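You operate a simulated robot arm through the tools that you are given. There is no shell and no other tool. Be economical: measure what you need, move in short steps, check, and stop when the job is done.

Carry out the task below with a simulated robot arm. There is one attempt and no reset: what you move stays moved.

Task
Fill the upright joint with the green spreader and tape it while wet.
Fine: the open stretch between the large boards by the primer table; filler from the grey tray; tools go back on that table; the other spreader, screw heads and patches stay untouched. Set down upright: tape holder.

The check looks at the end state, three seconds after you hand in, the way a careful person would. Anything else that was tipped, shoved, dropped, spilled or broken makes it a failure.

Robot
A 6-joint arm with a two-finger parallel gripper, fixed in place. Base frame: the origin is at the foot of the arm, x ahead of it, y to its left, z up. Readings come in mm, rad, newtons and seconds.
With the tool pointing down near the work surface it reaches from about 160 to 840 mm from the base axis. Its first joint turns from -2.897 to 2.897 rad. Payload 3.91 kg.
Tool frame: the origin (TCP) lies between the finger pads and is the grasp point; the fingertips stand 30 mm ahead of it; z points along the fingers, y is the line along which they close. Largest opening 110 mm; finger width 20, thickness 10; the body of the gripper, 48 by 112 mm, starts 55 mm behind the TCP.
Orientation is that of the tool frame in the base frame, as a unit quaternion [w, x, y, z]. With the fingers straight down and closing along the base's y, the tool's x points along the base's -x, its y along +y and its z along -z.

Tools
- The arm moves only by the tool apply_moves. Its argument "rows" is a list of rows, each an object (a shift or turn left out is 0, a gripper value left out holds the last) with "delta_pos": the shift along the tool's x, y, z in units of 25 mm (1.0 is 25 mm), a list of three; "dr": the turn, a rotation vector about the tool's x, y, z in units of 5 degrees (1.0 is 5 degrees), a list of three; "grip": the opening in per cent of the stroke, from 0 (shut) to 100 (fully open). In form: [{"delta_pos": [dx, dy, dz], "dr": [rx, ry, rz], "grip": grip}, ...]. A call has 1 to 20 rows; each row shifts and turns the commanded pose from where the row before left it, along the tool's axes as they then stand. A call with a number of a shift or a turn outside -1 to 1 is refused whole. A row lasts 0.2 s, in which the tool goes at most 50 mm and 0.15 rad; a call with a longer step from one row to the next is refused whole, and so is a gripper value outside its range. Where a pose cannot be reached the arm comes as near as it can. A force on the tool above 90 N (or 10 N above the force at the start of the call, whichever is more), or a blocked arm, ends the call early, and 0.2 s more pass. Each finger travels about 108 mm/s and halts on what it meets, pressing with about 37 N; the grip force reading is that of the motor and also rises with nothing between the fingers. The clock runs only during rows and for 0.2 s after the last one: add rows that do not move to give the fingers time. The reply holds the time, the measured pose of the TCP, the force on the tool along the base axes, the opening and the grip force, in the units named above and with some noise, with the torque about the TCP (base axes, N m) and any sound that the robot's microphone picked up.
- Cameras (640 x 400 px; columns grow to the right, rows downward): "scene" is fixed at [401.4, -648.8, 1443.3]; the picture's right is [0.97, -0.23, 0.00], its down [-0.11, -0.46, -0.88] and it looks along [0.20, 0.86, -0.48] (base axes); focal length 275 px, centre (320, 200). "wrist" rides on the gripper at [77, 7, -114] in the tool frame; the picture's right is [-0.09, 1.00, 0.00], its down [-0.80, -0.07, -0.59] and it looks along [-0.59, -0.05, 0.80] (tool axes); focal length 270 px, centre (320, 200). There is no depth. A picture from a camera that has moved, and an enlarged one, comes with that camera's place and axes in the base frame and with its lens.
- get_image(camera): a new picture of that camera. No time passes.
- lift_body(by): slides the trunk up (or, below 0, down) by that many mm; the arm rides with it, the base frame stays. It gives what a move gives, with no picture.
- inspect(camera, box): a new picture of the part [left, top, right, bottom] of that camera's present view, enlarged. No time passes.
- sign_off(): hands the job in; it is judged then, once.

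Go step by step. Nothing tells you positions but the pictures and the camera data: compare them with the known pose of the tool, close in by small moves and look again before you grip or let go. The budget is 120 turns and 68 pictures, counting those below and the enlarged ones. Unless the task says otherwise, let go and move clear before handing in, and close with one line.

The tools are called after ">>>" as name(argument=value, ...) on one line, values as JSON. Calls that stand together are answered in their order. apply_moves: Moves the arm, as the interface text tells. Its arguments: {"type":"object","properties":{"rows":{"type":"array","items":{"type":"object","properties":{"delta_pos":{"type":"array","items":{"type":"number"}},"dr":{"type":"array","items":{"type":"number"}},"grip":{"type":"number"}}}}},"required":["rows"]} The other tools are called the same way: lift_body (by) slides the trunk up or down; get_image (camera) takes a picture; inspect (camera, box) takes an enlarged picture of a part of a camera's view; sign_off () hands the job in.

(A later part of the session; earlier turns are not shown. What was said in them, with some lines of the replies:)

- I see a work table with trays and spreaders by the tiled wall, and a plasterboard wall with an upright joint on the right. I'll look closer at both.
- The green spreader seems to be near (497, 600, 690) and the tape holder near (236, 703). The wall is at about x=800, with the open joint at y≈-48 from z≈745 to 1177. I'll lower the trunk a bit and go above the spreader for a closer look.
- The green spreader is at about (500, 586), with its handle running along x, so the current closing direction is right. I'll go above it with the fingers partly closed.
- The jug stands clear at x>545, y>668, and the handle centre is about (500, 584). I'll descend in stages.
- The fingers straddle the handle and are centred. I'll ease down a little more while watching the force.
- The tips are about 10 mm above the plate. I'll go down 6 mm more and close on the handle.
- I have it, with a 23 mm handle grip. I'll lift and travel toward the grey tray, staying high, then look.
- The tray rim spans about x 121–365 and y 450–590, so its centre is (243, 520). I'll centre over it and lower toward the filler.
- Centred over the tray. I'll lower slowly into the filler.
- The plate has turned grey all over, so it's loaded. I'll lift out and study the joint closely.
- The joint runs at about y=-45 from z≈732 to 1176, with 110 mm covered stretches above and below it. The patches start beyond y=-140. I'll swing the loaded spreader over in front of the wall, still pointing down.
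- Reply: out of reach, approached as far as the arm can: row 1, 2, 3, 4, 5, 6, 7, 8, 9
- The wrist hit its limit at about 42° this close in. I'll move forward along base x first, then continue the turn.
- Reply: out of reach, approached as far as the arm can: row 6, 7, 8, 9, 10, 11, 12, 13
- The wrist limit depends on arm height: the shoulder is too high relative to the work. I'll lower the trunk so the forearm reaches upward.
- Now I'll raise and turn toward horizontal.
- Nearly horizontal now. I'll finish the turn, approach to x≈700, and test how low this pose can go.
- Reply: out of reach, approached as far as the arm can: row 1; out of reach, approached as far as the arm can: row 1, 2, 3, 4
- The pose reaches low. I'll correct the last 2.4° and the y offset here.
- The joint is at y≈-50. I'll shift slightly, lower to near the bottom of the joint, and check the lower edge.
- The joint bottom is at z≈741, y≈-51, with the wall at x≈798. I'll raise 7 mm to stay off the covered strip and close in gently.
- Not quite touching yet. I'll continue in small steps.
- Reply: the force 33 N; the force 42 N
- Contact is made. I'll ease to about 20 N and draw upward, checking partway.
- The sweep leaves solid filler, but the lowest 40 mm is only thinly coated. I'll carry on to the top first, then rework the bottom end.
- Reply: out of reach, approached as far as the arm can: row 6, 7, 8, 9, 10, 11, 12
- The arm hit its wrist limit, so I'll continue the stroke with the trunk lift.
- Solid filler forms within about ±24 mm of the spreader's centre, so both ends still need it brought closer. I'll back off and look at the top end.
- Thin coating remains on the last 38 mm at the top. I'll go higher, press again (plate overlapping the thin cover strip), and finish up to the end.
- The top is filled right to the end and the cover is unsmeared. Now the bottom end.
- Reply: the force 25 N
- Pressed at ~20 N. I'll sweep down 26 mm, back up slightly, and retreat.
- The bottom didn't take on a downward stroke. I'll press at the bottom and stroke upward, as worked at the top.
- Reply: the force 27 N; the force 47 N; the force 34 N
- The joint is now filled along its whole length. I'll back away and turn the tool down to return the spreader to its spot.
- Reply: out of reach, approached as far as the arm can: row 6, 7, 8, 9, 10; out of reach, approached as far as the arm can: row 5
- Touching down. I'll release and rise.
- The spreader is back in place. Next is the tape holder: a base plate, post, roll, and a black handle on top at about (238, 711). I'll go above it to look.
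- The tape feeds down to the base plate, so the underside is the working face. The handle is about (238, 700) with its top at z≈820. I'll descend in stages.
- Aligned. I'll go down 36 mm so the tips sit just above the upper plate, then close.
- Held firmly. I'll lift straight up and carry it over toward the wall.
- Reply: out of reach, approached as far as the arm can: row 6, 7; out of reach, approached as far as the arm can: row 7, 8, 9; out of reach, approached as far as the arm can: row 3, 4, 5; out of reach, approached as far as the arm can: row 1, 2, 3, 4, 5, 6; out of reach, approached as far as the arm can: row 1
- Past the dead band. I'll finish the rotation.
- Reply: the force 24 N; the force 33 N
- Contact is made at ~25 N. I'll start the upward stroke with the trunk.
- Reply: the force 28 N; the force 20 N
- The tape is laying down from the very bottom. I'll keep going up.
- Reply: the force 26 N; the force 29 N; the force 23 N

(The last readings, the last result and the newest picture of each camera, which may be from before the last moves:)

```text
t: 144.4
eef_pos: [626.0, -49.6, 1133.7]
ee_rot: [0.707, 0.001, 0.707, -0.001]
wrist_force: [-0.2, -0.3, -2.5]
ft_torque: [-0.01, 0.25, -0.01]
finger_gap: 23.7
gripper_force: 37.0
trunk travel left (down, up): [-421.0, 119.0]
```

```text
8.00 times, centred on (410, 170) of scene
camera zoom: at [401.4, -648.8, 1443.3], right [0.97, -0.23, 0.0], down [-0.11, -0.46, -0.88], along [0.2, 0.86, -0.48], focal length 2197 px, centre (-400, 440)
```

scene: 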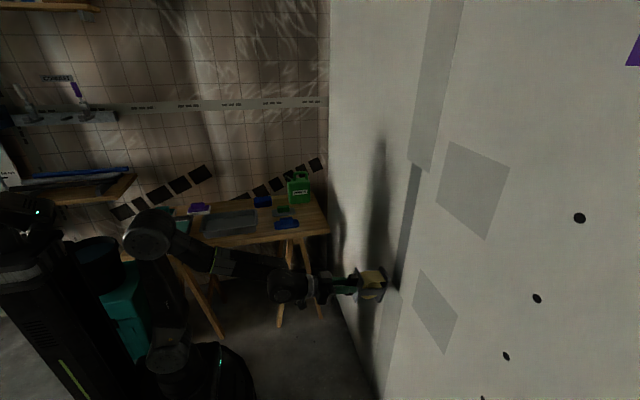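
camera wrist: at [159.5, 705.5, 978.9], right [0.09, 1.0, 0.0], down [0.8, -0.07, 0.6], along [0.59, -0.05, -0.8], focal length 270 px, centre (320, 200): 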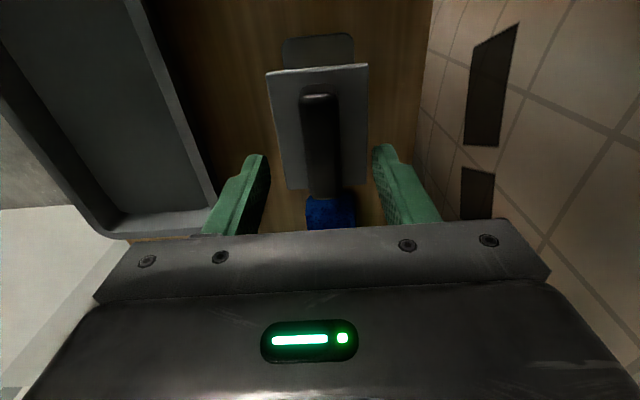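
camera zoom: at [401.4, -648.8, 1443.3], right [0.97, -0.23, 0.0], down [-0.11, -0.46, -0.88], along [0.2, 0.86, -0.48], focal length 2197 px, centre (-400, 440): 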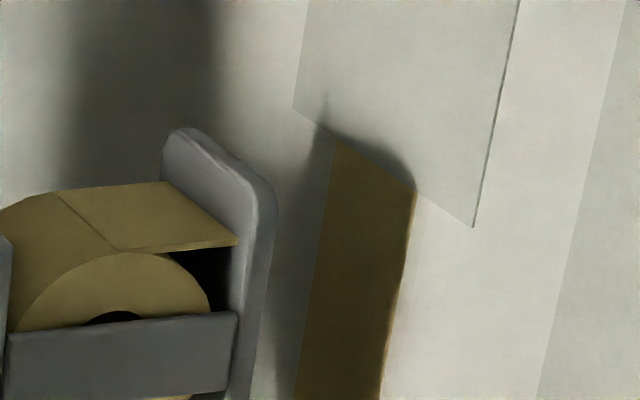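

The tape covers the full joint up to the end. I'll back away, turn the tool down, and return the holder.

>>> apply_moves(rows=[{"delta_pos": [0, 0, -1]}, {"delta_pos": [0, 0, -1]}, {"dr": [0, 1, 0]}, {"dr": [0, 1, 0]}, {"dr": [0, 1, 0]}, {"dr": [0, 1, 0]}, {"dr": [0, 1, 0]}, {"dr": [0, 1, 0]}, {"dr": [0, 1, 0]}, {"dr": [0, 1, 0]}, {"dr": [0, 1, 0]}, {"dr": [0, 1, 0]}, {"dr": [0, 1, 0]}, {"dr": [0, 1, 0]}, {"dr": [0, 1, 0]}, {"dr": [0, 1, 0]}, {"dr": [0, 1, 0]}, {"dr": [0, 1, 0]}, {"dr": [0, 1, 0]}, {"dr": [0, 1, 0]}])

>>> lift_body(by=-96)

```text
t: 148.6
eef_pos: [580.1, -51.0, 1146.7]
ee_rot: [0.136, -0.01, 0.991, 0.006]
wrist_force: [-0.4, 0.7, -2.6]
ft_torque: [0.01, 0.05, 0.03]
finger_gap: 23.9
gripper_force: 37.3
out of reach, approached as far as the arm can: row 8, 9, 10
trunk travel left (down, up): [-421.0, 119.0]
```

```text
t: 149.9
eef_pos: [580.4, -49.6, 1052.2]
ee_rot: [0.137, -0.01, 0.991, 0.006]
wrist_force: [-0.6, -0.2, -2.6]
ft_torque: [0.03, 0.07, 0.02]
finger_gap: 23.6
gripper_force: 37.4
trunk travel left (down, up): [-325.0, 215.0]
```

>>> apply_moves(rows=[{"dr": [0, 1, 0]}, {"dr": [0, 1, 0]}, {"dr": [0, 1, 0]}, {"dr": [0, 0.15, 0]}, {}])

```text
t: 151.1
eef_pos: [581.5, -49.9, 1051.3]
ee_rot: [-0.001, -0.01, 1.0, 0.004]
wrist_force: [-1.1, 0.1, -2.9]
ft_torque: [-0.04, 0.01, 0.0]
finger_gap: 23.8
gripper_force: 37.5
trunk travel left (down, up): [-325.0, 215.0]
```

>>> apply_moves(rows=[{"dr": [0.09, 0, 0.23]}, {"delta_pos": [0.46, 1, 0]}, {"delta_pos": [0.46, 1, 0]}, {"delta_pos": [0.46, 1, 0]}, {"delta_pos": [0.46, 1, 0]}, {"delta_pos": [0.46, 1, 0]}, {"delta_pos": [0.46, 1, 0]}, {"delta_pos": [0.46, 1, 0]}, {"delta_pos": [0.46, 1, 0]}, {"delta_pos": [0.46, 1, 0]}, {"delta_pos": [0.46, 1, 0]}, {"delta_pos": [0.46, 1, 0]}, {"delta_pos": [0.46, 1, 0]}, {"delta_pos": [0.46, 1, 0]}, {"delta_pos": [0.46, 1, 0]}, {"delta_pos": [0.46, 1, 0]}, {"delta_pos": [0.46, 1, 0]}, {"delta_pos": [0.46, 1, 0]}, {"delta_pos": [0.46, 1, 0]}])

>>> apply_moves(rows=[{"delta_pos": [0.46, 1, 0]}, {"delta_pos": [0.46, 1, 0]}, {"delta_pos": [0.46, 1, 0]}, {"delta_pos": [0.46, 1, 0]}, {"delta_pos": [0.46, 1, 0]}, {"delta_pos": [0.46, 1, 0]}, {"delta_pos": [0.46, 1, 0]}, {"delta_pos": [0.46, 1, 0]}, {"delta_pos": [0.46, 1, 0]}, {"delta_pos": [0.46, 1, 0]}, {"delta_pos": [0.46, 1, 0]}, {"delta_pos": [0.46, 1, 0]}, {}])

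```text
t: 155.1
eef_pos: [375.3, 401.5, 1050.0]
ee_rot: [0.0, 0.0, 1.0, 0.0]
wrist_force: [0.3, -0.3, -2.1]
ft_torque: [-0.02, -0.01, -0.06]
finger_gap: 24.0
gripper_force: 37.3
trunk travel left (down, up): [-325.0, 215.0]
```

```text
t: 157.9
eef_pos: [232.5, 688.0, 1051.2]
ee_rot: [0.0, 0.002, 1.0, 0.0]
wrist_force: [0.0, 0.2, -3.2]
ft_torque: [0.0, -0.01, 0.05]
finger_gap: 23.8
gripper_force: 36.6
out of reach, approached as far as the arm can: row 12
trunk travel left (down, up): [-325.0, 215.0]
```

>>> apply_moves(rows=[{"delta_pos": [-0.13, 0, 1]}, {"delta_pos": [-0.13, 0, 1]}, {"delta_pos": [0, 0, 1]}, {"delta_pos": [0, 0, 1]}, {"delta_pos": [0, 0.26, 1]}, {"delta_pos": [0, 0.26, 1]}, {"delta_pos": [0, 0, 1]}, {"delta_pos": [0, 0, 0.8]}, {}])

>>> inspect(camera="scene", box=[195, 155, 285, 225])

```text
t: 159.9
eef_pos: [239.7, 701.9, 854.6]
ee_rot: [0.0, 0.0, 1.0, 0.001]
wrist_force: [0.8, 1.2, -1.6]
ft_torque: [-0.01, 0.01, -0.03]
finger_gap: 24.0
gripper_force: 36.8
trunk travel left (down, up): [-325.0, 215.0]
```

```text
5.71 times, centred on (240, 190) of scene
camera zoom: at [401.4, -648.8, 1443.3], right [0.97, -0.23, 0.0], down [-0.11, -0.46, -0.88], along [0.2, 0.86, -0.48], focal length 1570 px, centre (777, 257)
```

zoom: 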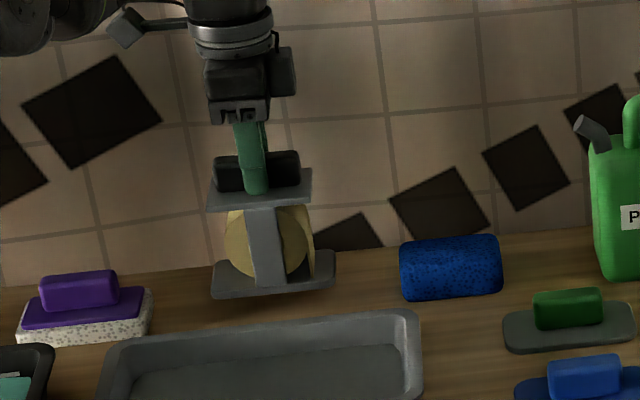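

Upright and clear of the tray and sponge. I'll lower to the original height until it touches.

>>> apply_moves(rows=[{"delta_pos": [0, 0, 0.6]}, {"delta_pos": [0, 0, 0.3]}, {"delta_pos": [0, 0, 0.08]}, {}])

>>> apply_moves(rows=[{"delta_pos": [0, 0, 0.06]}, {}])

>>> apply_moves(rows=[{"delta_pos": [0, 0, 0.05]}, {}])

```text
t: 160.9
eef_pos: [238.1, 701.6, 830.8]
ee_rot: [0.0, 0.0, 1.0, 0.001]
wrist_force: [0.0, 0.1, -3.4]
ft_torque: [-0.04, 0.02, 0.0]
finger_gap: 23.9
gripper_force: 36.7
trunk travel left (down, up): [-325.0, 215.0]
```

```text
t: 161.5
eef_pos: [239.0, 701.0, 829.7]
ee_rot: [0.0, 0.0, 1.0, 0.001]
wrist_force: [-0.3, 0.4, -3.1]
ft_torque: [-0.04, 0.02, -0.01]
finger_gap: 23.8
gripper_force: 36.9
trunk travel left (down, up): [-325.0, 215.0]
```

```text
t: 162.1
eef_pos: [241.0, 702.8, 829.2]
ee_rot: [0.001, 0.0, 1.0, 0.001]
wrist_force: [-0.2, -0.4, -3.3]
ft_torque: [-0.01, 0.03, -0.01]
finger_gap: 23.9
gripper_force: 36.8
trunk travel left (down, up): [-325.0, 215.0]
```

>>> apply_moves(rows=[{"delta_pos": [0, 0, 0.05]}, {}])

>>> apply_moves(rows=[{"delta_pos": [0, 0, 0.05]}, {}])

>>> apply_moves(rows=[{"delta_pos": [0, 0, 0.03]}, {}])

```text
t: 162.7
eef_pos: [240.2, 701.4, 827.5]
ee_rot: [0.001, 0.0, 1.0, 0.001]
wrist_force: [-0.5, -0.6, -4.0]
ft_torque: [0.01, 0.01, 0.04]
finger_gap: 23.8
gripper_force: 36.8
trunk travel left (down, up): [-325.0, 215.0]
```

```text
t: 163.3
eef_pos: [241.1, 701.9, 826.1]
ee_rot: [0.0, 0.0, 1.0, 0.0]
wrist_force: [1.0, 0.4, -2.6]
ft_torque: [-0.03, -0.01, -0.02]
finger_gap: 23.6
gripper_force: 36.8
trunk travel left (down, up): [-325.0, 215.0]
```

```text
t: 163.9
eef_pos: [240.1, 701.2, 824.2]
ee_rot: [-0.001, -0.001, 1.0, 0.001]
wrist_force: [0.3, -0.1, -3.1]
ft_torque: [-0.02, -0.05, -0.01]
finger_gap: 24.3
gripper_force: 37.4
trunk travel left (down, up): [-325.0, 215.0]
```

>>> apply_moves(rows=[{"delta_pos": [0, 0, 0.05]}, {}])

>>> apply_moves(rows=[{"delta_pos": [0, 0, 0.05]}, {}])

```text
t: 164.5
eef_pos: [240.3, 701.5, 824.1]
ee_rot: [-0.001, 0.0, 1.0, 0.001]
wrist_force: [0.3, -1.4, 2.1]
ft_torque: [-0.33, -0.42, -0.03]
finger_gap: 23.9
gripper_force: 36.7
trunk travel left (down, up): [-325.0, 215.0]
```

```text
t: 165.1
eef_pos: [240.0, 700.3, 826.2]
ee_rot: [0.001, 0.001, 1.0, 0.002]
wrist_force: [2.2, 1.2, 9.2]
ft_torque: [-0.31, -0.91, 0.11]
finger_gap: 23.9
gripper_force: 36.9
trunk travel left (down, up): [-325.0, 215.0]
```

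On the table. I'll release and rise clear.

>>> apply_moves(rows=[{"delta_pos": [0, 0, -0.03]}, {"grip": 30}, {"grip": 55}, {}, {"delta_pos": [0, 0, -0.5]}, {"delta_pos": [0, 0, -1]}, {"delta_pos": [0, 0, -1]}, {"delta_pos": [0, 0, -1]}, {"delta_pos": [0, 0, -1]}, {"delta_pos": [0, -1, -1]}, {"delta_pos": [0, -1, -1]}, {"delta_pos": [0, -1, 0]}, {"delta_pos": [0, -1, 0]}, {"delta_pos": [0, -1, 0]}, {"delta_pos": [0, -1, 0]}, {"delta_pos": [0, -1, 0]}, {"delta_pos": [0, -1, 0]}, {}])

>>> inspect(camera="scene", box=[160, 150, 330, 260])

>>> inspect(camera="scene", box=[350, 140, 470, 310])

>>> inspect(camera="scene", box=[375, 255, 415, 300])

```text
t: 168.9
eef_pos: [235.1, 499.9, 985.8]
ee_rot: [0.0, -0.001, 1.0, 0.001]
wrist_force: [0.3, -0.6, -0.7]
ft_torque: [0.02, 0.02, -0.01]
finger_gap: 60.6
gripper_force: 0.2
trunk travel left (down, up): [-325.0, 215.0]
```

```text
3.64 times, centred on (245, 205) of scene
camera zoom: at [401.4, -648.8, 1443.3], right [0.97, -0.23, 0.0], down [-0.11, -0.46, -0.88], along [0.2, 0.86, -0.48], focal length 999 px, centre (593, 182)
```

zoom: 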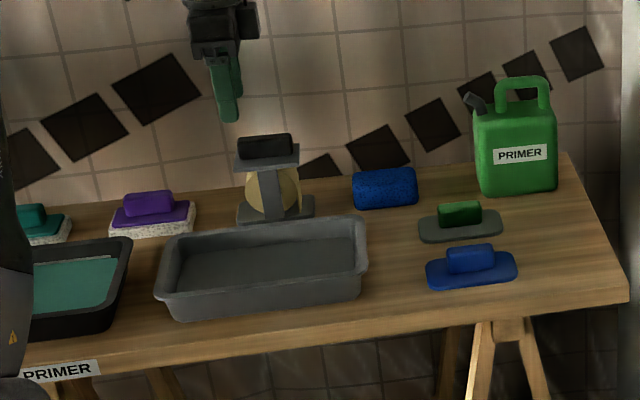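

```text
2.35 times, centred on (410, 225) of scene
camera zoom: at [401.4, -648.8, 1443.3], right [0.97, -0.23, 0.0], down [-0.11, -0.46, -0.88], along [0.2, 0.86, -0.48], focal length 646 px, centre (108, 141)
```

zoom: 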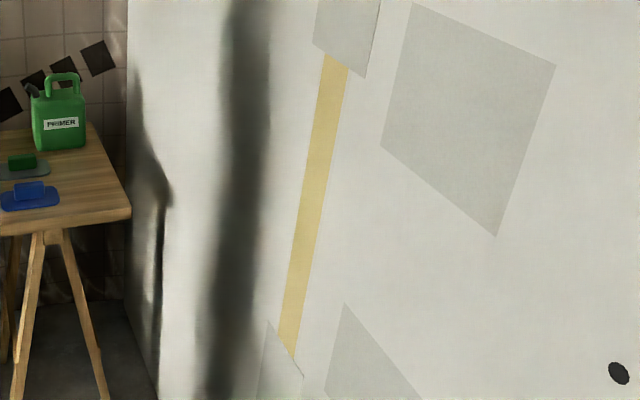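

```text
8.89 times, centred on (395, 278) of scene
camera zoom: at [401.4, -648.8, 1443.3], right [0.97, -0.23, 0.0], down [-0.11, -0.46, -0.88], along [0.2, 0.86, -0.48], focal length 2442 px, centre (-347, -489)
```

zoom: 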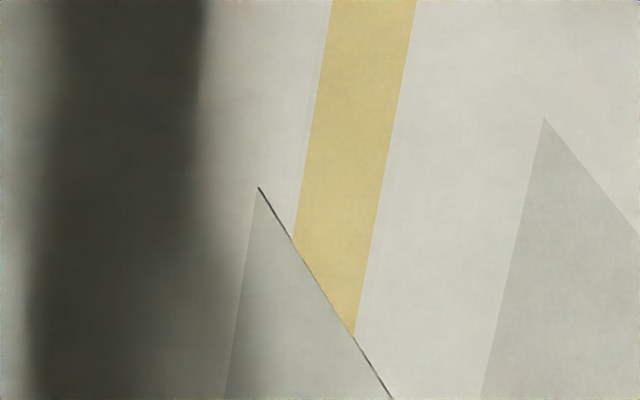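

The tape covers the joint from end to end, and both tools are back on the table with the tape holder upright. Nothing else has moved, so I'm handing in.

>>> sign_off()

```text
The job is handed in.
```

The upright joint is filled with the green spreader and taped along its full length while wet, both tools are back on the primer table with the tape holder upright, and the job is handed in.
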